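You operate a simulated robot arm through the tools that you are given. There is no shell and no other tool. Be economical: measure what you need, move in short steps, check, and stop when the job is done.

You run a simulated two-armed robot. Do the job below in one go: nothing can be reset, and whatever is moved stays where it is left.

Task
Take the cap off the orange capped vial and lay it down on the dark top of the chest. Take the open blue box on the dark top of the chest and put it away on the unit shelf. Put the folded red cloth on the dark top of the chest away on the shelf under the line bench. Take the small brush on the dark top of the chest and put it away on the long table top. Take the red handle jug and leave it on the tank table top. Open the fridge door. Any order will do. Set down upright: red handle jug.

The check looks at the end state, three seconds after you hand in, the way a careful person would. Anything else that was tipped, shoved, dropped, spilled or broken makes it a failure. Lids that push on must go on centred and level and be pressed home; caps that screw on are set level and turned clockwise until they are tight. Flat cloth is picked up by pressing the open fingertips on it (5 to 10 N) and closing them slowly along it; thin cloth reads only 2 to 8 mm in the jaws.

Robot
Two 7-joint arms with two-finger parallel grippers on one trunk, on a base that drives. Base frame: it is fixed to the floor where the robot stands at the start and does not move with it; the origin is under the middle of the robot, x ahead of it, y to its left, z up. Lengths are in m, angles in degrees, forces in N, time in s.
The left shoulder is at the start at [0.06, 0.189, 1.153], the right one opposite. With the tool pointing down near the work surface each hand reaches from about 0.1 to 0.62 m from the robot's upright axis, wherever it stands, measured 20 degrees to its own side. Places, roughly: folded red cloth (10x7x4 cm) [0.4, 0.2, 0.8]; fridge door [0.4, 1.1, 0.6]; long table top [-0.2, 4.6, 0.8]; open blue box (15x10x6 cm) [0.6, 0.2, 0.8]; orange capped vial (3x3x9 cm) [0.6, 0, 0.8]; red handle jug [0.75, 1.75, 0.75]; shelf under the line bench [0.7, 2.3, 0.5]; small brush (3x3x9 cm) [0.4, 0, 0.8]; tank table top [-2.6, 2.9, 0.8]; unit shelf [-5.7, -0.8, 0.2]. Payload 3.43 kg a hand.
The TCP of each hand is the grasp point between the finger pads, 0.03 m short of the fingertips. In the tool frame z runs along the fingers and y along their closing line. The gripper opens to 0.094 m. The fingers are 0.028 m wide and 0.01 m thick; the gripper's body (0.05 by 0.096 m) begins 0.055 m behind the TCP.
Orientation is that of the tool frame in the base frame, as [roll, pitch, yaw] about the fixed x, y, z axes, in that order (R = Rz(yaw) Ry(pitch) Rx(roll)). With the fingers straight down and closing along the base's y, the tool's x points along the base's -x, its y along +y and its z along -z.

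Tools
- The arms move only by the tool move_arm. It takes "left_steps", "right_steps" or both (then of equal length, played together; a hand with none holds still); each is a list of rows, each an object of numbers (a shift or turn left out is 0, a gripper value left out holds the last): "claw": the opening, from 0 (shut) to 1 (fully open); "dx", "dy", "dz": the shift along the base's x, y, z in m; "ax", "ay", "az": the turn, a rotation vector about the base's x, y, z in degrees. In form: [{"claw": .., "dx": .., "dy": .., "dz": .., "ax": .., "ay": .., "az": ..}, ...]. A call has 1 to 8 rows; each row shifts and turns the commanded pose from where the row before left it. Each row takes 0.2 s and may step no farther than 0.05 m and 8.6 degrees from the row before; otherwise, or with a gripper value out of range, the whole call is refused. A pose out of reach is approached as far as the arm can. The call stops where the force on the tool passes 40 N (or 10 N more than at its start, if that is more) or the arm is blocked; 0.2 s more then pass. Each finger travels about 0.153 m/s and halts on what it meets, pressing with about 24 N; the grip force reading is that of the motor and also rises with nothing between the fingers. The clock runs only during rows and for 0.2 s after the last one: add rows that do not move to give the fingers time. The reply holds the time, the measured pose of the TCP, the force on the tool along the base axes, the opening and the grip force, in the units named above and with some noise, with the torque about the TCP (base axes, N m) and any sound that the robot's microphone picked up, and new pictures: "show" is both (left out), scene, wrist or none (wrist: the cameras of the hands that moved).
- Cameras (640 x 400 px; columns grow to the right, rows downward): "scene" is now at [-0.0059, 0.0458, 1.6912]; the picture's right is [0.64, -0.77, 0.00], its down [-0.65, -0.54, -0.54] and it looks along [0.41, 0.35, -0.84] (base axes); focal length 263 px, centre (320, 200). "left" rides on the left gripper at [0.076, -0.014, -0.103] in its tool frame; the picture's right is [0.18, 0.98, 0.00], its down [-0.75, 0.14, -0.64] and it looks along [-0.63, 0.12, 0.77] (tool axes); focal length 243 px, centre (320, 200). "right" rides on the right gripper at [0.076, 0.014, -0.102] in its tool frame; the picture's right is [-0.18, 0.98, 0.00], its down [-0.75, -0.14, -0.64] and it looks along [-0.63, -0.12, 0.77] (tool axes); focal length 243 px, centre (320, 200). There is no depth. A picture from a camera that has moved, and an enlarged one, comes with that camera's place and axes in the base frame and with its lens.
- raise_lower(by): slides the trunk up (or, below 0, down) by that many m; the arms and the scene camera ride with it, the base frame stays. It gives what a move gives, with no picture.
- steer(legs): drives the robot by 1 to 6 legs, each [ahead, left, turn to the left] in m, m and degrees, along the robot's own axes; the way and the turn of a leg run together, so that a leg with both is an arc; at most 1.5 m and 180 degrees a leg. The arms and the cameras ride along, it lands a little off, and it stops where it bumps. It gives what a move gives, and a new picture of the scene camera.
- turn_head(pan, tilt): turns the head with the scene camera to pan (to the left, within 86 degrees either way) and tilt (down, from -29 to 69), counted from straight ahead of the robot. It gives what a move gives, and a new picture of the scene camera.
- close_up(camera, box): a new picture of the part [left, top, right, bottom] of that camera's present view, enlarged. No time passes.
- sign_off(): hands the job in; it is judged then, once.

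Work in short steps. Places have to be worked out from the pictures, the camera data and where the tool is seen: move nearer, look again, correct. Check each grasp and each placing, and mend what went wrong. You have 165 turns and 260 pictures in all, those below and enlarged ones among them. Open the grippers and draw the arms clear of the work before you hand the job in, unless the task says otherwise.

The tools are called by a JSON object that holds its "op" and its "data". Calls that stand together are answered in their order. move_arm: Moves the arms, as the interface text tells. Its arguments: {"type":"object","properties":{"left_steps":{"type":"array"},"right_steps":{"type":"array"},"show":{"type":"string","enum":["both","scene","wrist","none"]}},"required":[]} The other tools are called the same way: raise_lower (by) slides the trunk up or down; steer (legs) drives the base; turn_head (pan, tilt) turns the head that bears the scene camera; close_up (camera, box) takes an enlarged picture of a part of a camera's view; sign_off () hands the job in.

At the start:

```text
time_s: 0.0
left_tool_pos: [0.3956, 0.3425, 1.0793]
left_tool_rot: [179.9, -0.1, 179.9]
left_force: [-0.3, -1.1, -0.4]
left_ft_torque: [0.03, 0.01, -0.02]
left_opening: 0.094
left_finger_force: 0.2
right_tool_pos: [0.2869, 0.0042, 1.1332]
right_tool_rot: [179.9, 0.0, 179.9]
right_force: [-1.3, 0.2, -0.2]
right_ft_torque: [0.0, -0.01, -0.01]
right_opening: 0.0942
right_finger_force: 0.0
trunk travel left (down, up): [-0.825, 0.165]
robot x, y, heading: [-0.002, -0.0007, -0.1]
head pan, tilt: [39.9, 57.4]
```

scene: 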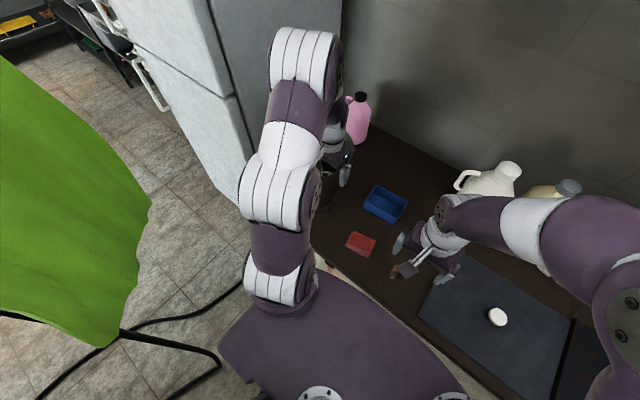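
right: 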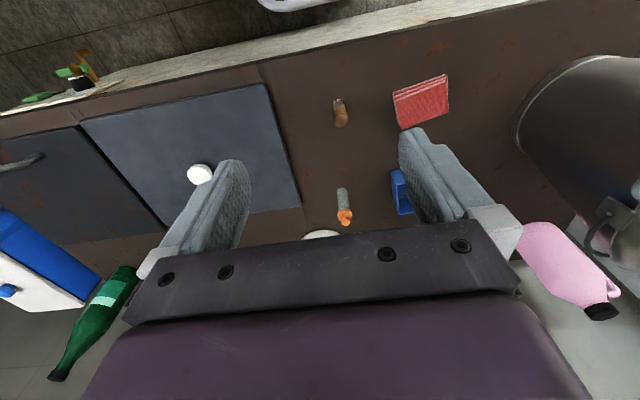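
left: 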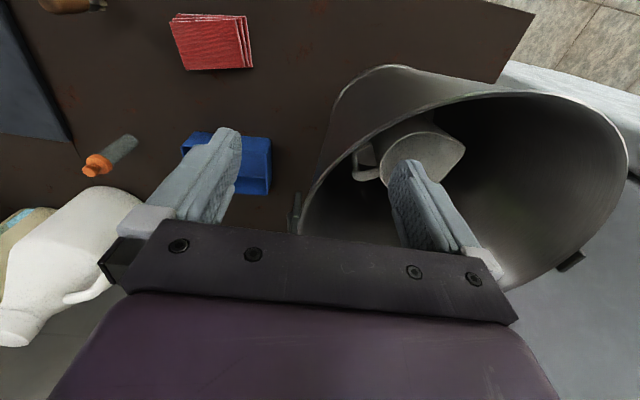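

I begin by taking a closer look at the chest top from the present cameras.

{"op": "close_up", "data": {"camera": "right", "box": [260, 60, 500, 240]}}

{"op": "close_up", "data": {"camera": "left", "box": [0, 0, 320, 200]}}

```text
2.22 times, centred on (380, 150) of right
camera zoom: at [0.2097, 0.0204, 1.237], right [0.18, 0.98, 0.0], down [0.75, -0.14, 0.64], along [0.63, -0.12, -0.77], focal length 539 px, centre (187, 311)
```

zoom: 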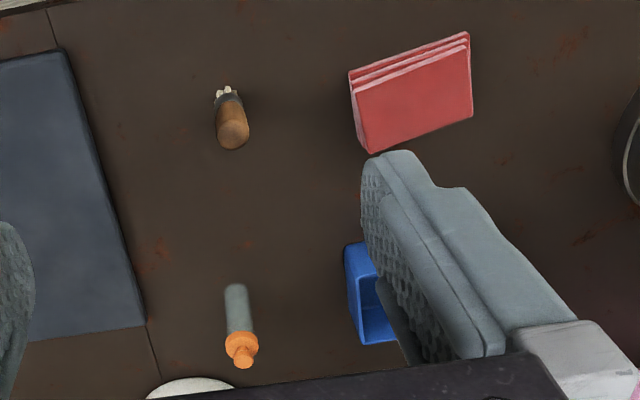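

```text
2.00 times, centred on (160, 100) of left
camera zoom: at [0.3199, 0.3274, 1.183], right [-0.18, 0.98, 0.0], down [0.75, 0.14, 0.64], along [0.63, 0.12, -0.77], focal length 485 px, centre (640, 400)
```

zoom: 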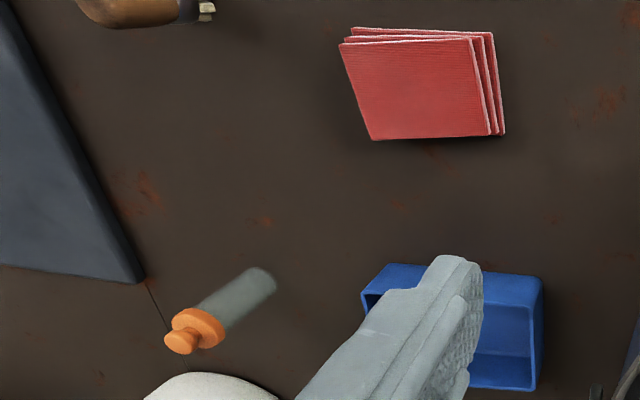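

Brush appears upright at about (0.378, 0.024), the cloth at about (0.40, 0.19) with its long side roughly along y, and the vial at about (0.60, 0.003). Left hand will take the brush and the right hand the cloth; I shift both hands to the right first.

{"op": "move_arm", "data": {"left_steps": [{"dy": -0.05}, {"dy": -0.05}, {"dy": -0.05}, {"dy": -0.05, "dz": -0.02}, {"dy": -0.05, "dz": -0.04}, {"dy": -0.05, "dz": -0.04, "dx": -0.01}, {"dy": -0.018, "dx": -0.008, "dz": -0.03}], "right_steps": [{"dy": -0.05}, {"dy": -0.05}, {"dy": -0.05}, {"dy": -0.05}, {"dy": -0.05}, {"dy": -0.02}, {}]}}

```text
refused: row 4 steps farther than a row can; nothing moved
```

Row norm exceeded 0.05 m; I keep each row within it.

{"op": "move_arm", "data": {"left_steps": [{"dy": -0.05}, {"dy": -0.05}, {"dy": -0.05}, {"dy": -0.045, "dz": -0.02}, {"dy": -0.04, "dz": -0.03}, {"dy": -0.04, "dz": -0.025, "dx": -0.01}, {"dy": -0.04, "dx": -0.008, "dz": -0.02}, {}], "right_steps": [{"dy": -0.05}, {"dy": -0.05}, {"dy": -0.05}, {"dy": -0.05}, {"dy": -0.05}, {"dy": -0.02}, {}, {}]}}

```text
time_s: 1.8
left_tool_pos: [0.3799, 0.0256, 0.9855]
left_tool_rot: [180.0, 0.0, 179.9]
left_force: [0.0, -0.5, 0.5]
left_ft_torque: [-0.03, 0.02, 0.01]
left_opening: 0.094
left_finger_force: 0.0
right_tool_pos: [0.287, -0.2646, 1.1326]
right_tool_rot: [180.0, 0.1, 180.0]
right_force: [0.9, 0.7, 0.5]
right_ft_torque: [-0.02, 0.03, 0.0]
right_opening: 0.094
right_finger_force: 0.1
trunk travel left (down, up): [-0.825, 0.165]
robot x, y, heading: [0.0014, -0.0004, -0.2]
head pan, tilt: [39.9, 57.4]
camera scene: at [-0.0057, 0.0466, 1.6911], right [0.64, -0.77, 0.0], down [-0.65, -0.54, -0.54], along [0.41, 0.34, -0.84], focal length 263 px, centre (320, 200)
camera right: at [0.2111, -0.2486, 1.2362], right [0.18, 0.98, 0.0], down [0.75, -0.14, 0.64], along [0.63, -0.12, -0.77], focal length 243 px, centre (320, 200)
camera left: at [0.3045, 0.0111, 1.0888], right [-0.18, 0.98, 0.0], down [0.75, 0.14, 0.64], along [0.63, 0.12, -0.77], focal length 243 px, centre (320, 200)
```

scene: 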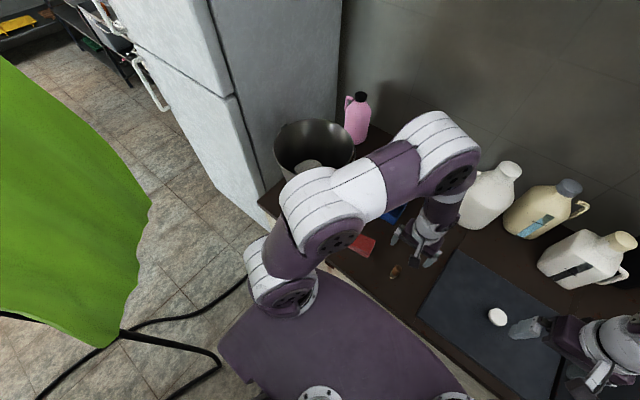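
right: 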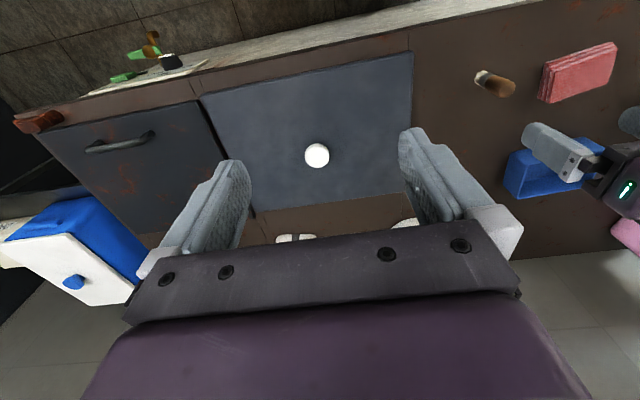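
left: 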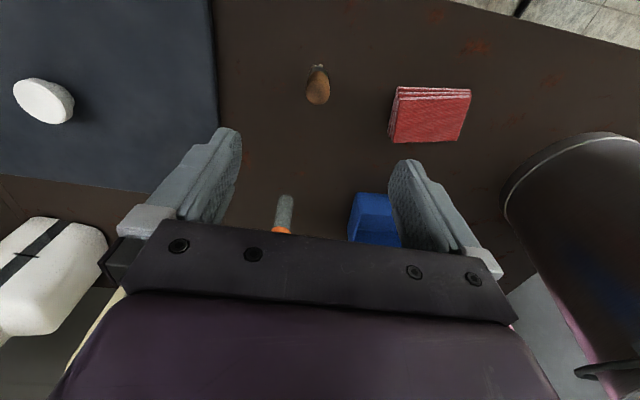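

The brush sits at (0.379, 0.023), nearly right beneath the left hand. I go down to z≈0.81 and close.

{"op": "move_arm", "data": {"left_steps": [{"dz": -0.05, "dy": -0.002}, {"dz": -0.05}, {"dz": -0.04}, {"dz": -0.035}, {"claw": 0}, {}, {}], "show": "wrist"}}

```text
time_s: 3.4
left_tool_pos: [0.3804, 0.028, 0.8103]
left_tool_rot: [180.0, 0.0, -180.0]
left_force: [0.5, 0.8, 0.2]
left_ft_torque: [0.0, 0.0, 0.01]
left_opening: 0.0245
left_finger_force: 24.3
right_tool_pos: [0.287, -0.2656, 1.1327]
right_tool_rot: [180.0, -0.1, -180.0]
right_force: [-0.3, -0.3, -0.4]
right_ft_torque: [0.04, 0.01, 0.02]
right_opening: 0.0939
right_finger_force: 0.1
trunk travel left (down, up): [-0.825, 0.165]
robot x, y, heading: [0.0018, -0.001, -0.1]
head pan, tilt: [39.9, 57.4]
camera left: at [0.3056, 0.0124, 0.913], right [-0.18, 0.98, 0.0], down [0.75, 0.14, 0.64], along [0.63, 0.12, -0.77], focal length 243 px, centre (320, 200)
```

left: 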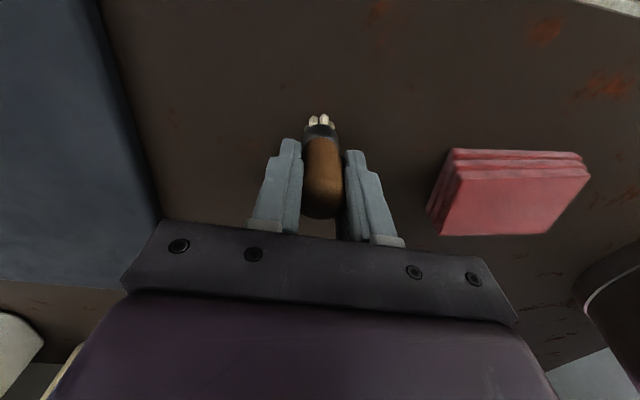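

Brush is held (24.5 mm in the jaws). I lift it and bring it back left, while the right hand turns so its fingers will close across the cloth's short side.

{"op": "move_arm", "data": {"left_steps": [{"dz": 0.05}, {"dz": 0.05}, {"dz": 0.05}, {"dz": 0.05}, {"dz": 0.04, "dx": -0.03}, {"dx": -0.03, "dy": 0.035}, {"dx": -0.03, "dy": 0.035}, {"dy": 0.05}], "right_steps": [{"az": 8.4}, {"az": 8.4}, {"az": 8.4}, {"az": 8.4}, {"az": 8.4}, {"az": 8.4}, {"az": 8.4}, {"az": 8.4}], "show": "none"}}

{"op": "move_arm", "data": {"left_steps": [{"dy": 0.05}, {"dy": 0.05}, {"dy": 0.05}, {"dy": 0.05}, {}, {}, {}, {}], "right_steps": [{"az": 8.4}, {"az": 8.2}, {"az": 8.1}, {"az": 8.1}, {"dx": 0.03, "dy": 0.03}, {"dx": 0.03, "dy": 0.03}, {"dx": 0.03, "dy": 0.03}, {"dx": 0.03, "dy": 0.03}]}}

```text
time_s: 5.2
left_tool_pos: [0.2853, 0.1502, 1.0481]
left_tool_rot: [-180.0, 0.0, -180.0]
left_force: [-0.1, 0.2, -0.7]
left_ft_torque: [-0.02, 0.02, 0.0]
left_opening: 0.0245
left_finger_force: 24.2
right_tool_pos: [0.2864, -0.2649, 1.1339]
right_tool_rot: [-180.0, 0.0, -112.7]
right_force: [0.0, 0.0, 0.0]
right_ft_torque: [-0.02, 0.02, 0.01]
right_opening: 0.0938
right_finger_force: 0.0
trunk travel left (down, up): [-0.825, 0.165]
robot x, y, heading: [-0.0003, -0.0006, -0.2]
head pan, tilt: [39.9, 57.4]
```

```text
time_s: 7.0
left_tool_pos: [0.2867, 0.3465, 1.0475]
left_tool_rot: [180.0, -0.1, 180.0]
left_force: [-0.4, 0.6, 0.0]
left_ft_torque: [0.03, 0.05, 0.02]
left_opening: 0.0245
left_finger_force: 24.3
right_tool_pos: [0.4091, -0.142, 1.1337]
right_tool_rot: [180.0, -0.1, -79.9]
right_force: [-0.6, -0.5, -0.3]
right_ft_torque: [-0.05, 0.01, 0.0]
right_opening: 0.0939
right_finger_force: 0.0
trunk travel left (down, up): [-0.825, 0.165]
robot x, y, heading: [-0.0016, -0.0007, -0.0]
head pan, tilt: [39.9, 57.4]
camera scene: at [-0.0039, 0.0466, 1.6911], right [0.64, -0.77, 0.0], down [-0.65, -0.54, -0.54], along [0.41, 0.34, -0.84], focal length 263 px, centre (320, 200)
camera right: at [0.4087, -0.218, 1.2356], right [-1.0, 0.01, 0.0], down [0.01, 0.77, 0.64], along [0.01, 0.64, -0.77], focal length 243 px, centre (320, 200)
camera left: at [0.2114, 0.3306, 1.1518], right [-0.18, 0.98, 0.0], down [0.75, 0.14, 0.64], along [0.63, 0.12, -0.77], focal length 243 px, centre (320, 200)
```

scene: 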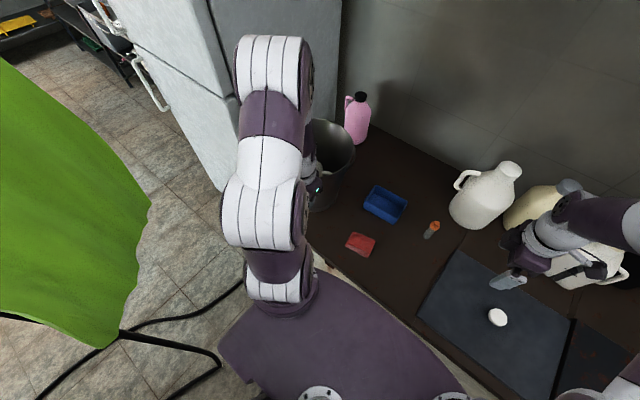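
right: 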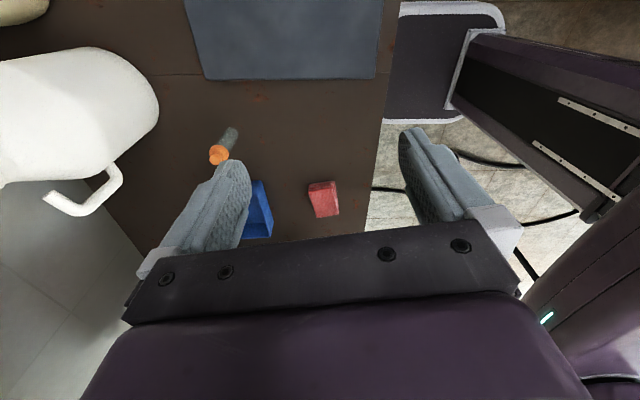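
left: 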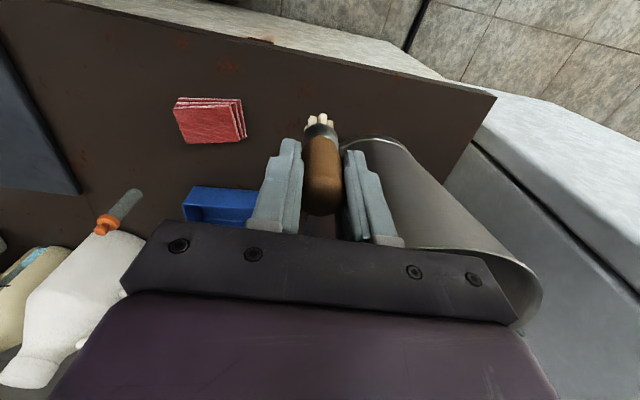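

Right hand now tilts 45° toward +y and goes to a pre-grasp above and in front of the cloth.

{"op": "move_arm", "data": {"right_steps": [{"ax": 7.39, "ay": 1.3, "dy": 0.025, "dz": -0.03}, {"ax": 7.39, "ay": 1.3, "dy": 0.025, "dz": -0.03}, {"ax": 7.39, "ay": 1.3, "dy": 0.025, "dz": -0.03}, {"ax": 7.39, "ay": 1.3, "dy": 0.025, "dz": -0.03}, {"ax": 7.39, "ay": 1.3, "dy": 0.025, "dz": -0.03}, {"ax": 7.39, "ay": 1.3, "dy": 0.025, "dz": -0.03}, {"dy": 0.025, "dz": -0.035, "dx": 0.007}, {"dy": 0.025, "dz": -0.035, "dx": 0.007}]}}

```text
time_s: 8.8
left_tool_pos: [0.286, 0.3451, 1.0489]
left_tool_rot: [-180.0, -0.1, -179.9]
left_force: [0.5, 0.8, -0.1]
left_ft_torque: [-0.01, 0.03, 0.01]
left_opening: 0.0242
left_finger_force: 23.9
right_tool_pos: [0.4182, 0.0562, 0.8824]
right_tool_rot: [180.0, 44.9, -80.0]
right_force: [-0.4, -0.5, -0.1]
right_ft_torque: [-0.02, 0.0, 0.01]
right_opening: 0.094
right_finger_force: 0.0
trunk travel left (down, up): [-0.825, 0.165]
robot x, y, heading: [-0.0002, 0.0011, -0.1]
head pan, tilt: [39.9, 57.4]
camera scene: at [-0.0047, 0.0466, 1.6912], right [0.64, -0.77, 0.0], down [-0.65, -0.54, -0.54], along [0.41, 0.34, -0.84], focal length 263 px, centre (320, 200)
camera right: at [0.4279, -0.0679, 0.902], right [-0.99, -0.04, 0.13], down [0.13, 0.1, 0.99], along [-0.06, 0.99, -0.1], focal length 243 px, centre (320, 200)
```

scene: 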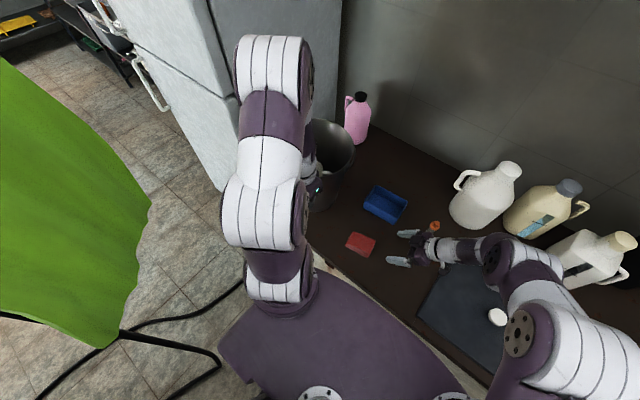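
right: 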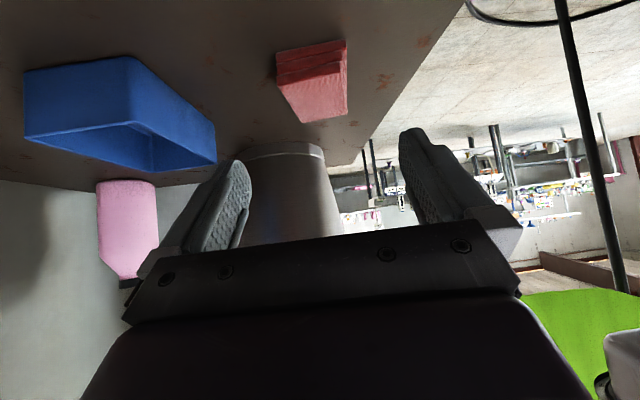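

Let me check clearance around the vial and the alignment in the scene picture.

{"op": "close_up", "data": {"camera": "scene", "box": [320, 160, 520, 285]}}

```text
3.20 times, centred on (420, 222) of scene
camera zoom: at [-0.0047, 0.0466, 1.6912], right [0.64, -0.77, 0.0], down [-0.65, -0.54, -0.54], along [0.41, 0.34, -0.84], focal length 841 px, centre (0, 128)
```

zoom: 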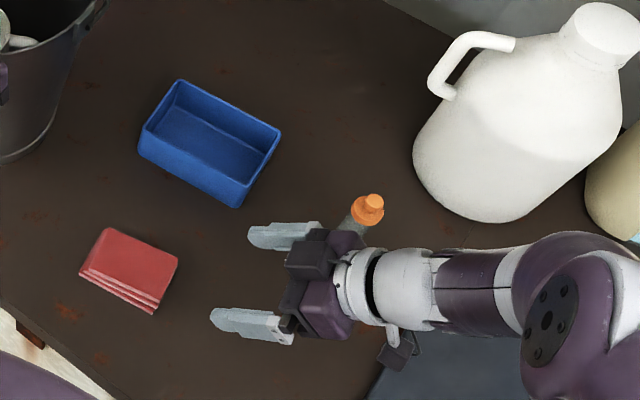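

Alignment looks right; I advance along the tool axis with the jaws open, then check before closing.

{"op": "move_arm", "data": {"right_steps": [{"dx": -0.0045, "dy": 0.026, "dz": -0.0275}, {"dx": -0.0045, "dy": 0.026, "dz": -0.0275}, {"dx": -0.0045, "dy": 0.026, "dz": -0.0275}, {"dx": -0.0025, "dy": 0.024, "dz": -0.0235}]}}

```text
time_s: 9.8
left_tool_pos: [0.2866, 0.3464, 1.0489]
left_tool_rot: [180.0, 0.0, -180.0]
left_force: [-0.4, -0.3, -0.2]
left_ft_torque: [-0.02, 0.01, 0.01]
left_opening: 0.0245
left_finger_force: 23.5
right_tool_pos: [0.401, 0.1561, 0.7786]
right_tool_rot: [-180.0, 45.0, -80.0]
right_force: [0.2, 0.5, 0.4]
right_ft_torque: [-0.03, 0.01, -0.01]
right_opening: 0.0941
right_finger_force: 0.0
trunk travel left (down, up): [-0.825, 0.165]
robot x, y, heading: [-0.0008, -0.0003, -0.1]
head pan, tilt: [39.9, 57.4]
camera scene: at [-0.0053, 0.0469, 1.6912], right [0.64, -0.77, 0.0], down [-0.65, -0.54, -0.54], along [0.41, 0.34, -0.84], focal length 263 px, centre (320, 200)
camera right: at [0.4099, 0.0314, 0.7979], right [-0.99, -0.04, 0.13], down [0.13, 0.1, 0.99], along [-0.06, 0.99, -0.1], focal length 243 px, centre (320, 200)
```

scene: 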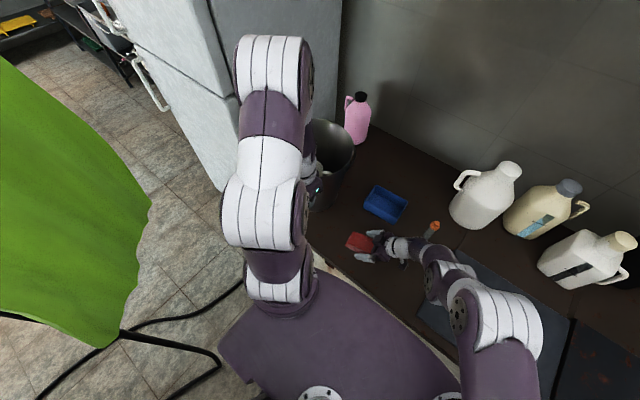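
right: 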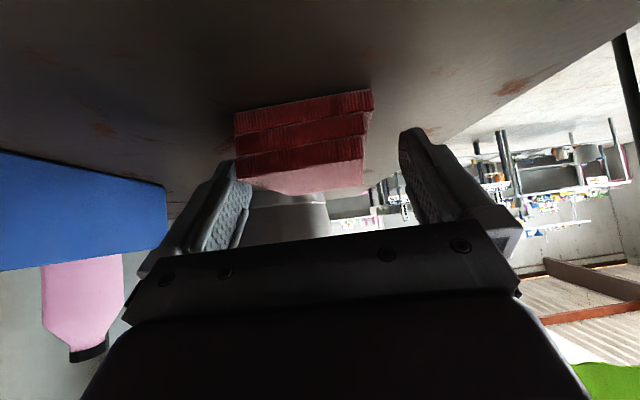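

The cloth sits a little toward +x of the jaw centre; I shift +8 mm in x, a bit deeper, then close.

{"op": "move_arm", "data": {"right_steps": [{"dx": 0.009}, {"dx": -0.002, "dy": 0.015, "dz": -0.004}, {"dy": 0.008, "dz": -0.003}, {"claw": 0}, {}, {}, {}]}}

```text
time_s: 11.4
left_tool_pos: [0.2845, 0.3457, 1.0495]
left_tool_rot: [179.9, 0.0, 180.0]
left_force: [-0.2, 0.4, -0.3]
left_ft_torque: [0.01, -0.02, 0.03]
left_opening: 0.0243
left_finger_force: 24.2
right_tool_pos: [0.4086, 0.178, 0.77]
right_tool_rot: [-179.9, 45.1, -79.9]
right_force: [-2.8, -1.5, 9.2]
right_ft_torque: [0.04, 0.4, 0.12]
right_opening: 0.0695
right_finger_force: 24.3
trunk travel left (down, up): [-0.825, 0.165]
robot x, y, heading: [-0.002, -0.0035, -0.0]
head pan, tilt: [39.9, 57.4]
camera scene: at [-0.0071, 0.0452, 1.6912], right [0.64, -0.77, 0.0], down [-0.65, -0.54, -0.54], along [0.41, 0.35, -0.84], focal length 263 px, centre (320, 200)
camera right: at [0.4175, 0.0542, 0.7903], right [-0.99, -0.04, 0.13], down [0.12, 0.1, 0.99], along [-0.06, 0.99, -0.09], focal length 243 px, centre (320, 200)
```

scene: 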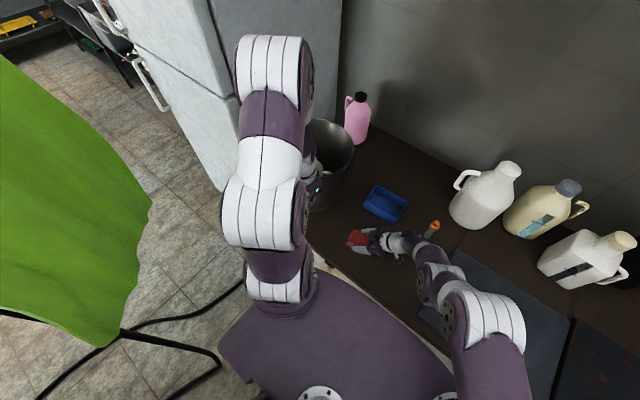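
right: 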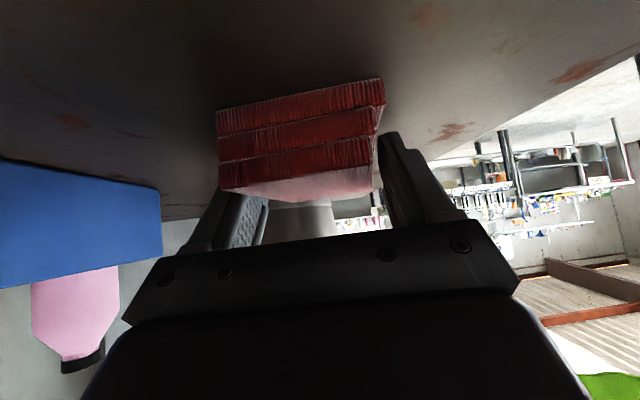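

Cloth is gripped at 69.5 mm. I lift straight up and check.

{"op": "move_arm", "data": {"right_steps": [{"dz": 0.02}, {"dz": 0.04}, {"dz": 0.045}, {"dz": 0.045}, {"dz": 0.045}, {"dz": 0.045, "dx": -0.02}, {"dx": -0.03, "dy": -0.03}, {"dx": -0.03, "dy": -0.03}], "show": "scene"}}

```text
time_s: 13.2
left_tool_pos: [0.2844, 0.3441, 1.0482]
left_tool_rot: [179.9, 0.1, 180.0]
left_force: [-0.5, -0.5, -0.5]
left_ft_torque: [0.01, -0.01, 0.01]
left_opening: 0.0241
left_finger_force: 24.3
right_tool_pos: [0.3286, 0.1192, 1.0086]
right_tool_rot: [-179.9, 45.0, -80.0]
right_force: [-0.9, -1.2, -0.9]
right_ft_torque: [0.01, 0.0, -0.01]
right_opening: 0.0694
right_finger_force: 24.7
trunk travel left (down, up): [-0.825, 0.165]
robot x, y, heading: [-0.0009, -0.0008, 0.1]
head pan, tilt: [39.9, 57.4]
camera scene: at [-0.0071, 0.0446, 1.6912], right [0.64, -0.77, 0.0], down [-0.65, -0.54, -0.54], along [0.41, 0.35, -0.84], focal length 263 px, centre (320, 200)
```

scene: 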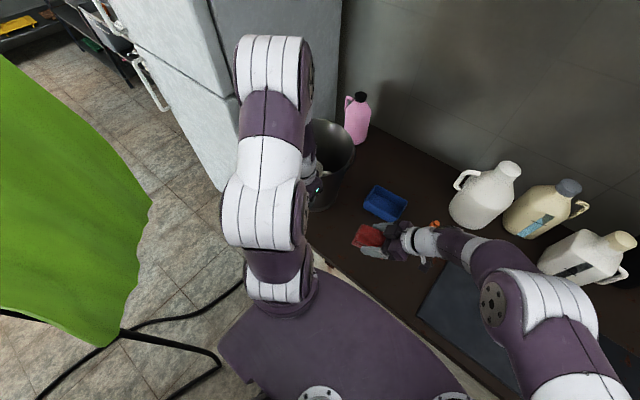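

Cloth lifted. I swing the right hand around to point forward while pulling it back over the robot, for carrying.

{"op": "move_arm", "data": {"right_steps": [{"az": -8.4, "dy": -0.025}, {"az": -8.4, "dy": -0.025}, {"az": -8.4, "dy": -0.025}, {"az": -8.4, "dy": -0.025}, {"az": -8.4, "dy": -0.025}, {"az": -8.4, "dy": -0.025}, {"az": -8.4, "dy": -0.025}, {"az": -8.4, "dy": -0.025}], "show": "none"}}

{"op": "turn_head", "data": {"pan": 86, "tilt": 25}}

```text
time_s: 15.0
left_tool_pos: [0.2851, 0.3457, 1.0501]
left_tool_rot: [180.0, 0.0, 179.9]
left_force: [0.0, 0.0, -0.4]
left_ft_torque: [-0.01, -0.02, 0.01]
left_opening: 0.0245
left_finger_force: 23.5
right_tool_pos: [0.366, -0.0873, 1.0126]
right_tool_rot: [178.7, 44.7, -148.1]
right_force: [-0.3, -1.1, 0.0]
right_ft_torque: [0.0, 0.01, 0.02]
right_opening: 0.0697
right_finger_force: 23.3
right hand out of reach, approached as far as the arm can: row 7, 8
trunk travel left (down, up): [-0.825, 0.165]
robot x, y, heading: [-0.0002, 0.0015, -0.0]
head pan, tilt: [39.9, 57.4]
```

```text
time_s: 16.1
left_tool_pos: [0.285, 0.3446, 1.0487]
left_tool_rot: [180.0, 0.0, -180.0]
left_force: [1.2, -0.1, 0.3]
left_ft_torque: [0.0, 0.04, -0.02]
left_opening: 0.0244
left_finger_force: 24.2
right_tool_pos: [0.3669, -0.0849, 1.0125]
right_tool_rot: [178.8, 44.8, -147.8]
right_force: [1.1, -0.9, -1.3]
right_ft_torque: [0.01, 0.01, 0.01]
right_opening: 0.0692
right_finger_force: 24.1
trunk travel left (down, up): [-0.825, 0.165]
robot x, y, heading: [0.0031, -0.0036, -0.0]
head pan, tilt: [85.9, 25.0]
camera scene: at [-0.0526, 0.093, 1.7381], right [1.0, -0.07, 0.0], down [-0.03, -0.42, -0.91], along [0.06, 0.9, -0.42], focal length 263 px, centre (320, 200)
```

scene: 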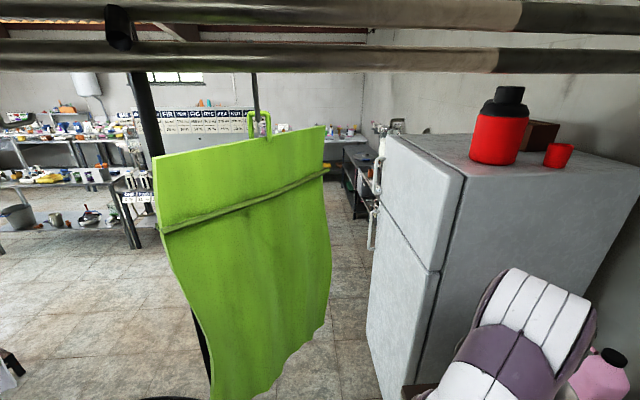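

There is a green sheet on a stand between me and the way to the left. I look down at the floor there to locate its feet.

{"op": "turn_head", "data": {"pan": 86, "tilt": 60}}

{"op": "turn_head", "data": {"pan": 0, "tilt": 20}}

{"op": "turn_head", "data": {"pan": -86, "tilt": 25}}

```text
time_s: 17.1
left_tool_pos: [0.2852, 0.3452, 1.0484]
left_tool_rot: [-179.9, -0.1, 179.9]
left_force: [0.6, -0.4, -0.1]
left_ft_torque: [0.0, 0.01, 0.0]
left_opening: 0.0242
left_finger_force: 23.8
right_tool_pos: [0.3661, -0.0855, 1.013]
right_tool_rot: [178.8, 44.8, -147.7]
right_force: [-0.6, -0.3, -0.4]
right_ft_torque: [0.01, 0.02, 0.01]
right_opening: 0.0695
right_finger_force: 24.1
trunk travel left (down, up): [-0.825, 0.165]
robot x, y, heading: [-0.0031, 0.0024, -0.1]
head pan, tilt: [85.9, 60.0]
camera scene: at [-0.0545, 0.0677, 1.6881], right [1.0, -0.07, 0.0], down [-0.06, -0.86, -0.5], along [0.04, 0.5, -0.87], focal length 263 px, centre (320, 200)
```

scene: 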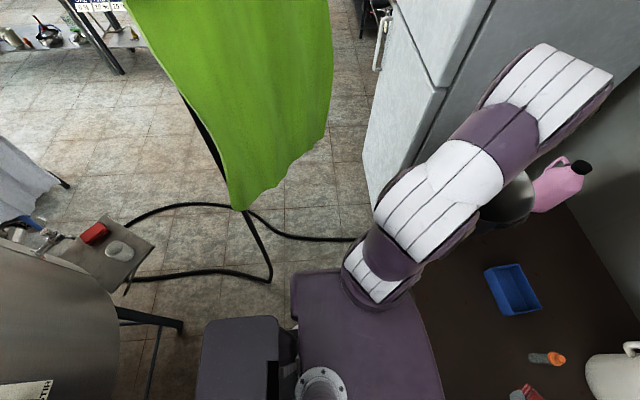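

```text
time_s: 18.8
left_tool_pos: [0.286, 0.3452, 1.048]
left_tool_rot: [179.9, -0.1, 179.9]
left_force: [-0.2, -0.7, -0.1]
left_ft_torque: [-0.01, 0.01, -0.01]
left_opening: 0.0242
left_finger_force: 24.6
right_tool_pos: [0.3665, -0.0852, 1.0123]
right_tool_rot: [178.8, 44.8, -147.8]
right_force: [0.1, -0.4, -0.7]
right_ft_torque: [0.02, -0.01, 0.0]
right_opening: 0.0693
right_finger_force: 24.1
trunk travel left (down, up): [-0.825, 0.165]
robot x, y, heading: [0.0002, 0.0001, -0.3]
head pan, tilt: [0.0, 20.0]
camera scene: at [0.0339, 0.0013, 1.7462], right [0.0, -1.0, 0.0], down [-0.34, 0.0, -0.94], along [0.94, 0.0, -0.34], focal length 263 px, centre (320, 200)
```

scene: 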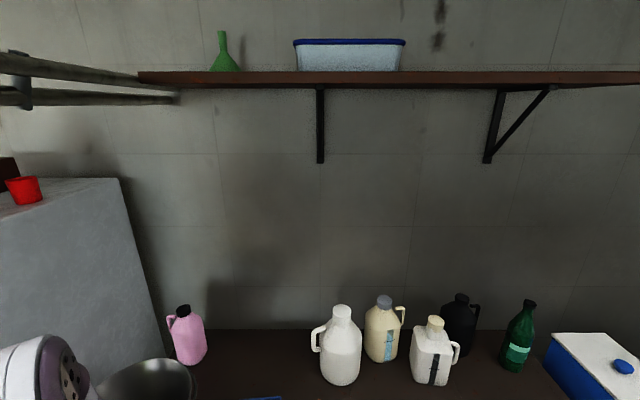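

```text
time_s: 20.4
left_tool_pos: [0.2858, 0.3463, 1.0489]
left_tool_rot: [-179.9, 0.0, -180.0]
left_force: [0.4, -0.8, -0.3]
left_ft_torque: [-0.02, 0.03, -0.01]
left_opening: 0.0244
left_finger_force: 24.4
right_tool_pos: [0.3665, -0.0854, 1.0127]
right_tool_rot: [178.7, 44.8, -147.9]
right_force: [-0.3, 0.6, -1.0]
right_ft_torque: [-0.01, -0.01, 0.0]
right_opening: 0.0695
right_finger_force: 23.7
trunk travel left (down, up): [-0.825, 0.165]
robot x, y, heading: [0.0025, -0.0024, -0.0]
head pan, tilt: [-85.9, 25.0]
camera scene: at [-0.0526, -0.0907, 1.7381], right [-1.0, -0.07, 0.0], down [-0.03, 0.42, -0.91], along [0.06, -0.9, -0.42], focal length 263 px, centre (320, 200)
```

scene: 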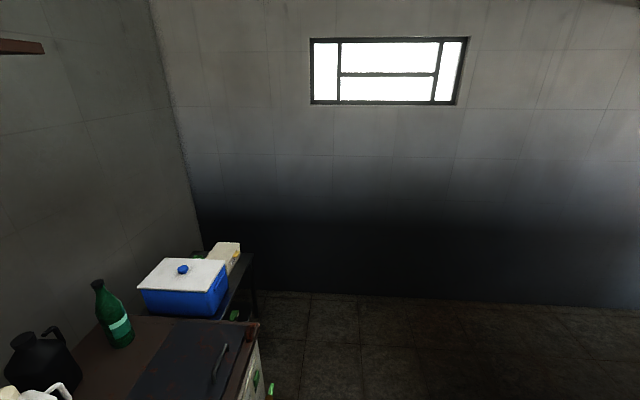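

The sheet's distance is uncertain; I drive a little back and right to get parallax, with the arms staying clear.

{"op": "steer", "data": {"legs": [[-0.1, 0, 0], [0, -0.3, 0]]}}

{"op": "turn_head", "data": {"pan": 86, "tilt": 40}}

```text
time_s: 23.1
left_tool_pos: [0.1835, 0.0491, 1.0493]
left_tool_rot: [-180.0, -0.1, -179.4]
left_force: [-1.0, 1.2, -1.4]
left_ft_torque: [0.03, -0.01, 0.0]
left_opening: 0.0243
left_finger_force: 24.0
right_tool_pos: [0.2683, -0.3808, 1.0133]
right_tool_rot: [178.7, 44.7, -147.2]
right_force: [-0.7, 1.6, -0.5]
right_ft_torque: [0.0, 0.02, 0.0]
right_opening: 0.0692
right_finger_force: 24.2
trunk travel left (down, up): [-0.825, 0.165]
robot x, y, heading: [-0.0983, -0.3011, 0.4]
head pan, tilt: [-85.9, 25.0]
camera scene: at [-0.1502, -0.3896, 1.7382], right [-1.0, -0.08, 0.0], down [-0.03, 0.42, -0.91], along [0.07, -0.9, -0.42], focal length 263 px, centre (320, 200)
```

scene: 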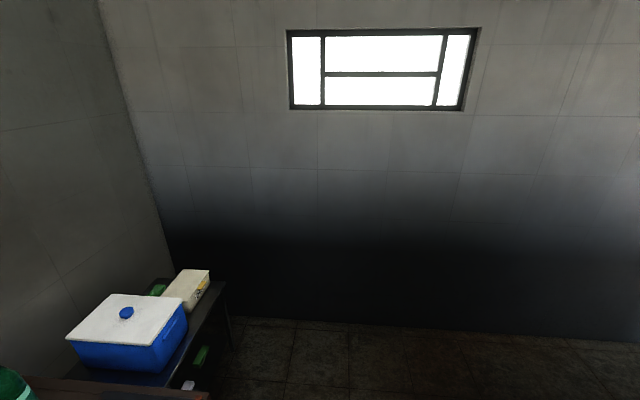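

```text
time_s: 25.7
left_tool_pos: [0.184, 0.0488, 1.0491]
left_tool_rot: [-180.0, 0.0, -179.3]
left_force: [0.4, 0.7, -0.6]
left_ft_torque: [0.01, -0.01, -0.01]
left_opening: 0.0243
left_finger_force: 23.7
right_tool_pos: [0.2682, -0.3814, 1.0133]
right_tool_rot: [178.8, 44.7, -147.2]
right_force: [0.5, -0.1, -0.3]
right_ft_torque: [0.02, 0.01, -0.01]
right_opening: 0.0693
right_finger_force: 23.6
trunk travel left (down, up): [-0.825, 0.165]
robot x, y, heading: [-0.0961, -0.2987, 0.4]
head pan, tilt: [85.9, 40.0]
camera scene: at [-0.1527, -0.214, 1.7148], right [1.0, -0.06, 0.0], down [-0.04, -0.64, -0.77], along [0.05, 0.76, -0.64], focal length 263 px, centre (320, 200)
```

scene: 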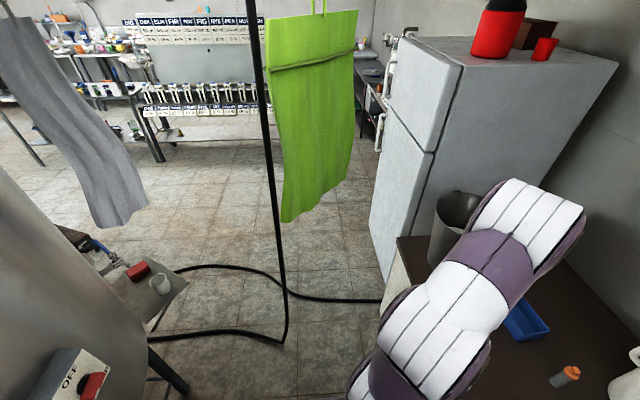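

The sheet hangs from overhead (bottom at z≈1.1, x −0.3…0, y≈0.4) with a black hose hanging at about (−0.25, 0.45). I turn left in place to see the room to the west for a wider route.

{"op": "steer", "data": {"legs": [[-0.15, -0.1, 0], [0, 0, 90]]}}

{"op": "turn_head", "data": {"pan": 60, "tilt": 30}}

{"op": "turn_head", "data": {"pan": 0, "tilt": 40}}

```text
time_s: 31.1
left_tool_pos: [-0.5989, -0.1224, 1.0492]
left_tool_rot: [-180.0, 0.0, -88.6]
left_force: [0.3, 0.5, -0.1]
left_ft_torque: [-0.01, -0.01, 0.03]
left_opening: 0.0246
left_finger_force: 24.2
right_tool_pos: [-0.1716, -0.0316, 1.0124]
right_tool_rot: [178.9, 44.8, -56.5]
right_force: [-0.2, 0.5, -0.5]
right_ft_torque: [0.02, 0.0, -0.01]
right_opening: 0.0694
right_finger_force: 24.5
trunk travel left (down, up): [-0.825, 0.165]
robot x, y, heading: [-0.2481, -0.4007, 91.8]
head pan, tilt: [85.9, 40.0]
camera scene: at [-0.3301, -0.4539, 1.7148], right [0.05, 1.0, 0.0], down [0.64, -0.03, -0.77], along [-0.77, 0.04, -0.64], focal length 263 px, centre (320, 200)
```

scene: 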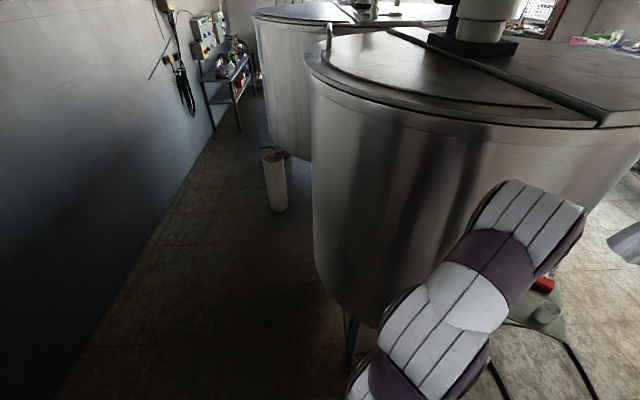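

```text
time_s: 32.0
left_tool_pos: [-0.6, -0.1213, 1.049]
left_tool_rot: [180.0, -0.1, -88.5]
left_force: [0.6, 0.2, -0.6]
left_ft_torque: [0.03, -0.03, -0.01]
left_opening: 0.0244
left_finger_force: 23.8
right_tool_pos: [-0.1702, -0.0314, 1.0122]
right_tool_rot: [178.7, 44.7, -56.5]
right_force: [-0.4, -0.1, -0.1]
right_ft_torque: [0.01, -0.01, -0.01]
right_opening: 0.0696
right_finger_force: 24.0
trunk travel left (down, up): [-0.825, 0.165]
robot x, y, heading: [-0.2484, -0.4015, 91.5]
head pan, tilt: [60.0, 30.0]
camera scene: at [-0.3247, -0.4146, 1.7301], right [0.48, 0.88, 0.0], down [0.44, -0.24, -0.87], along [-0.76, 0.41, -0.5], focal length 263 px, centre (320, 200)
```

scene: 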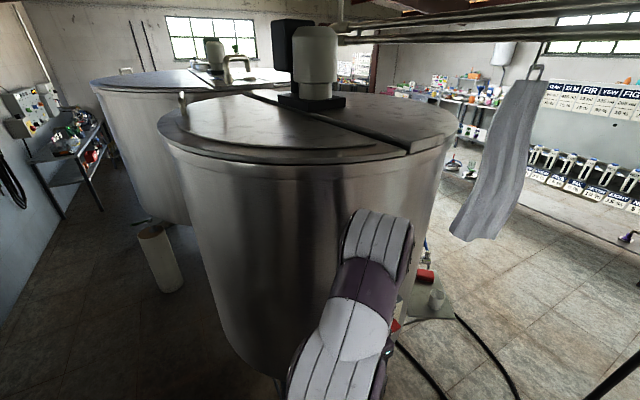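

```text
time_s: 33.3
left_tool_pos: [-0.5992, -0.1225, 1.0485]
left_tool_rot: [179.9, 0.0, -88.6]
left_force: [0.7, -0.5, 0.3]
left_ft_torque: [0.0, 0.04, 0.02]
left_opening: 0.0243
left_finger_force: 24.4
right_tool_pos: [-0.171, -0.0294, 1.0136]
right_tool_rot: [178.8, 44.6, -56.4]
right_force: [-0.4, 0.1, -1.0]
right_ft_torque: [0.0, 0.0, 0.02]
right_opening: 0.0694
right_finger_force: 24.0
trunk travel left (down, up): [-0.825, 0.165]
robot x, y, heading: [-0.249, -0.4005, 91.6]
head pan, tilt: [0.0, 40.0]
camera scene: at [-0.2474, -0.3728, 1.7148], right [1.0, 0.03, 0.0], down [0.02, -0.64, -0.77], along [-0.02, 0.77, -0.64], focal length 263 px, centre (320, 200)
```

scene: 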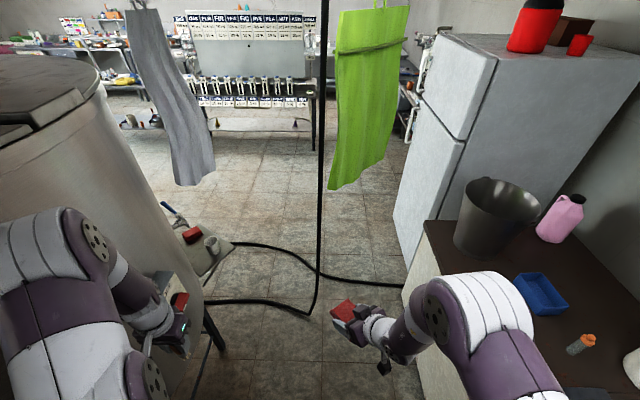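

The gap by the hose is too narrow for comfort, but the south corridor (y≈−0.5…−1.85) leads west past the tanks. I tuck the left hand in a bit and drive into that corridor, looking as I go.

{"op": "move_arm", "data": {"left_steps": [{"dx": 0.04}, {"dx": 0.04}, {"dx": 0.04}], "show": "none"}}

{"op": "steer", "data": {"legs": [[-0.75, 0, 0], [0, 0, 88], [0.7, 0.1, 0]]}}

{"op": "turn_head", "data": {"pan": 0, "tilt": 20}}

```text
time_s: 34.1
left_tool_pos: [-0.4763, -0.1241, 1.048]
left_tool_rot: [179.9, 0.0, -88.6]
left_force: [-1.1, -0.4, 0.6]
left_ft_torque: [0.01, -0.01, -0.02]
left_opening: 0.0246
left_finger_force: 24.0
right_tool_pos: [-0.1703, -0.0325, 1.0125]
right_tool_rot: [178.7, 44.8, -56.5]
right_force: [-0.3, 0.2, -0.8]
right_ft_torque: [0.0, 0.03, 0.03]
right_opening: 0.0694
right_finger_force: 23.8
trunk travel left (down, up): [-0.825, 0.165]
robot x, y, heading: [-0.2474, -0.3988, 91.3]
head pan, tilt: [0.0, 40.0]
```

```text
time_s: 45.2
left_tool_pos: [-1.2212, -1.406, 1.0487]
left_tool_rot: [-180.0, 0.0, -3.5]
left_force: [0.0, 0.4, -0.5]
left_ft_torque: [-0.01, 0.0, 0.0]
left_opening: 0.0242
left_finger_force: 24.0
right_tool_pos: [-1.2859, -1.0932, 1.0122]
right_tool_rot: [178.8, 44.8, 28.7]
right_force: [0.3, 0.0, -0.3]
right_ft_torque: [0.02, -0.02, 0.01]
right_opening: 0.0693
right_finger_force: 24.5
trunk travel left (down, up): [-0.825, 0.165]
robot x, y, heading: [-0.9295, -1.2022, 176.7]
head pan, tilt: [0.0, 40.0]
camera scene: at [-0.9518, -1.1987, 1.7148], right [0.06, 1.0, 0.0], down [0.64, -0.04, -0.77], along [-0.76, 0.05, -0.64], focal length 263 px, centre (320, 200)
```

scene: 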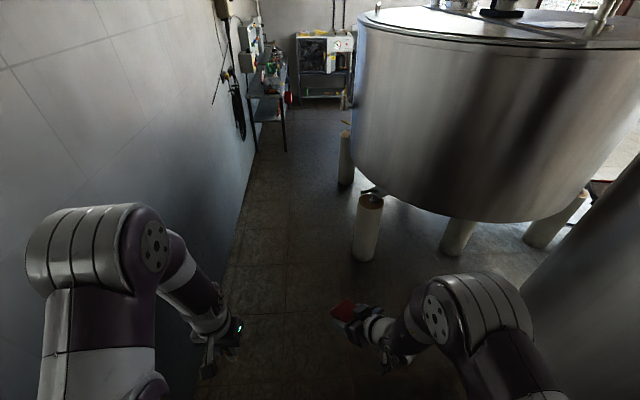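

```text
time_s: 46.0
left_tool_pos: [-1.2216, -1.4048, 1.0486]
left_tool_rot: [-179.9, 0.0, -3.5]
left_force: [0.0, 0.5, -0.7]
left_ft_torque: [0.0, -0.01, 0.01]
left_opening: 0.0244
left_finger_force: 24.1
right_tool_pos: [-1.2881, -1.0943, 1.0117]
right_tool_rot: [178.8, 44.7, 28.7]
right_force: [0.6, -0.4, 0.1]
right_ft_torque: [-0.01, 0.03, 0.02]
right_opening: 0.0694
right_finger_force: 23.8
trunk travel left (down, up): [-0.825, 0.165]
robot x, y, heading: [-0.9292, -1.1977, 176.4]
head pan, tilt: [0.0, 20.0]
camera scene: at [-0.9604, -1.1982, 1.7461], right [0.06, 1.0, 0.0], down [0.34, -0.02, -0.94], along [-0.94, 0.06, -0.34], focal length 263 px, centre (320, 200)
```

scene: 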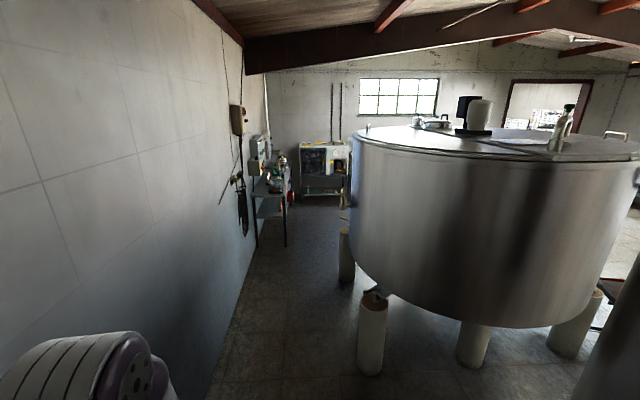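

The corridor is clear; the unit shelf is visible at the far end. I drive on west past the second tank.

{"op": "steer", "data": {"legs": [[1.3, 0.2, 3.6], [1.3, 0, 0], [0.3, -0.2, 0]]}}

{"op": "turn_head", "data": {"pan": -70, "tilt": 20}}

```text
time_s: 60.5
left_tool_pos: [-4.054, -1.3773, 1.0494]
left_tool_rot: [179.9, -0.1, -1.6]
left_force: [-0.4, 0.3, 0.2]
left_ft_torque: [0.0, -0.01, -0.02]
left_opening: 0.0246
left_finger_force: 24.4
right_tool_pos: [-4.1317, -1.0685, 1.0123]
right_tool_rot: [178.9, 44.7, 30.7]
right_force: [-0.3, 0.9, -0.2]
right_ft_torque: [0.0, -0.01, 0.02]
right_opening: 0.0695
right_finger_force: 24.2
trunk travel left (down, up): [-0.825, 0.165]
robot x, y, heading: [-3.7643, -1.1634, 178.4]
head pan, tilt: [0.0, 20.0]
camera scene: at [-3.8003, -1.1618, 1.7462], right [0.03, 1.0, 0.0], down [0.34, -0.01, -0.94], along [-0.94, 0.02, -0.34], focal length 263 px, centre (320, 200)
```

scene: 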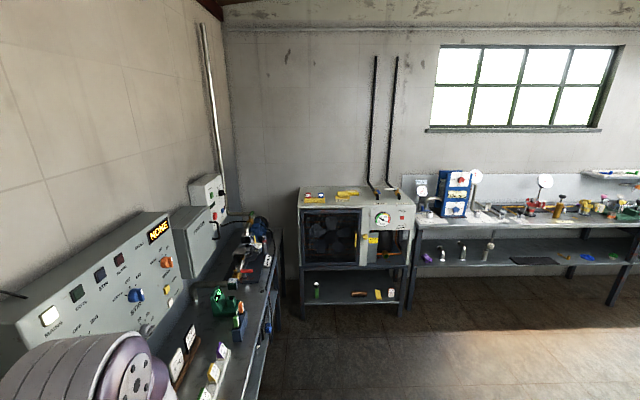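

```text
time_s: 61.9
left_tool_pos: [-4.0547, -1.3782, 1.0487]
left_tool_rot: [-180.0, -0.1, -1.5]
left_force: [0.0, -0.1, -0.1]
left_ft_torque: [-0.01, 0.01, -0.01]
left_opening: 0.0243
left_finger_force: 23.6
right_tool_pos: [-4.1319, -1.0674, 1.0124]
right_tool_rot: [178.8, 44.7, 30.7]
right_force: [0.1, 0.1, -0.7]
right_ft_torque: [0.01, 0.01, 0.04]
right_opening: 0.0696
right_finger_force: 24.4
trunk travel left (down, up): [-0.825, 0.165]
robot x, y, heading: [-3.7688, -1.164, 178.6]
head pan, tilt: [-70.0, 20.0]
camera scene: at [-3.7374, -1.0755, 1.7462], right [0.95, 0.32, 0.0], down [0.11, -0.32, -0.94], along [-0.3, 0.89, -0.34], focal length 263 px, centre (320, 200)
```

scene: 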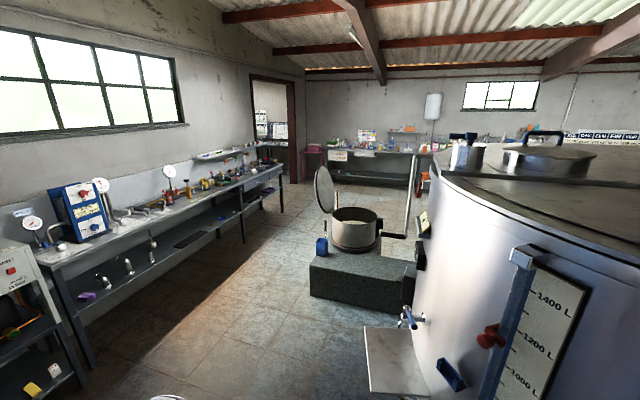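

The unit shelf (machine at x≈−5.65, lower shelf) is in view. The way north is at x≈−5.05 between the west bench and the dark block; I go there.

{"op": "steer", "data": {"legs": [[1.2, 0, 1.5], [0, 0, -90], [1.3, 0, 0], [1.3, 0, 0]]}}

{"op": "turn_head", "data": {"pan": -45, "tilt": 20}}

```text
time_s: 83.7
left_tool_pos: [-5.1983, 1.6758, 1.0487]
left_tool_rot: [-180.0, -0.1, -90.8]
left_force: [0.0, 0.2, -0.5]
left_ft_torque: [-0.01, 0.01, 0.01]
left_opening: 0.0242
left_finger_force: 24.3
right_tool_pos: [-4.8898, 1.7572, 1.012]
right_tool_rot: [178.9, 44.7, -58.6]
right_force: [0.4, -0.1, 0.1]
right_ft_torque: [0.01, 0.02, 0.03]
right_opening: 0.0693
right_finger_force: 24.0
trunk travel left (down, up): [-0.825, 0.165]
robot x, y, heading: [-4.9833, 1.3926, 89.2]
head pan, tilt: [-70.0, 20.0]
camera scene: at [-4.8927, 1.3641, 1.7462], right [0.33, -0.94, 0.0], down [-0.32, -0.11, -0.94], along [0.89, 0.31, -0.34], focal length 263 px, centre (320, 200)
```

scene: 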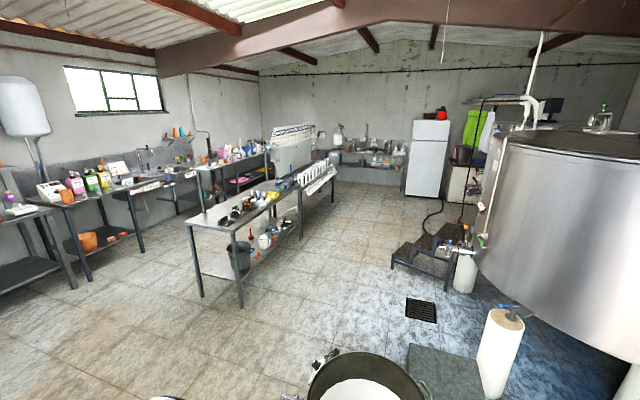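

```text
time_s: 84.6
left_tool_pos: [-5.1992, 1.676, 1.0483]
left_tool_rot: [-180.0, 0.1, -90.9]
left_force: [1.2, -1.0, -0.3]
left_ft_torque: [0.01, -0.02, -0.01]
left_opening: 0.0243
left_finger_force: 23.6
right_tool_pos: [-4.8894, 1.7572, 1.012]
right_tool_rot: [178.7, 44.7, -58.5]
right_force: [0.4, 1.0, -0.3]
right_ft_torque: [0.01, 0.0, 0.01]
right_opening: 0.0691
right_finger_force: 24.5
trunk travel left (down, up): [-0.825, 0.165]
robot x, y, heading: [-4.9813, 1.3928, 89.0]
head pan, tilt: [-45.0, 20.0]
camera scene: at [-4.9138, 1.3984, 1.7462], right [0.7, -0.72, 0.0], down [-0.25, -0.24, -0.94], along [0.67, 0.66, -0.34], focal length 263 px, centre (320, 200)
```

scene: 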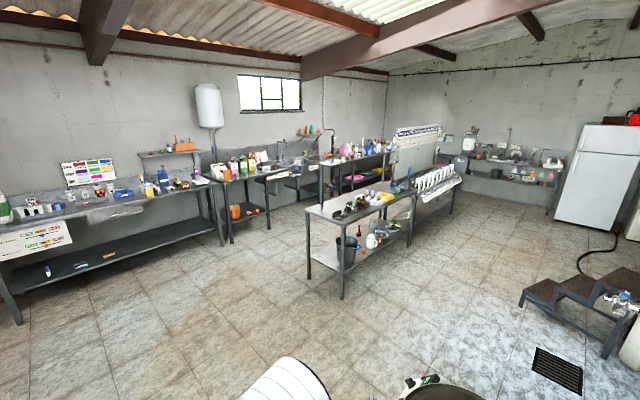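

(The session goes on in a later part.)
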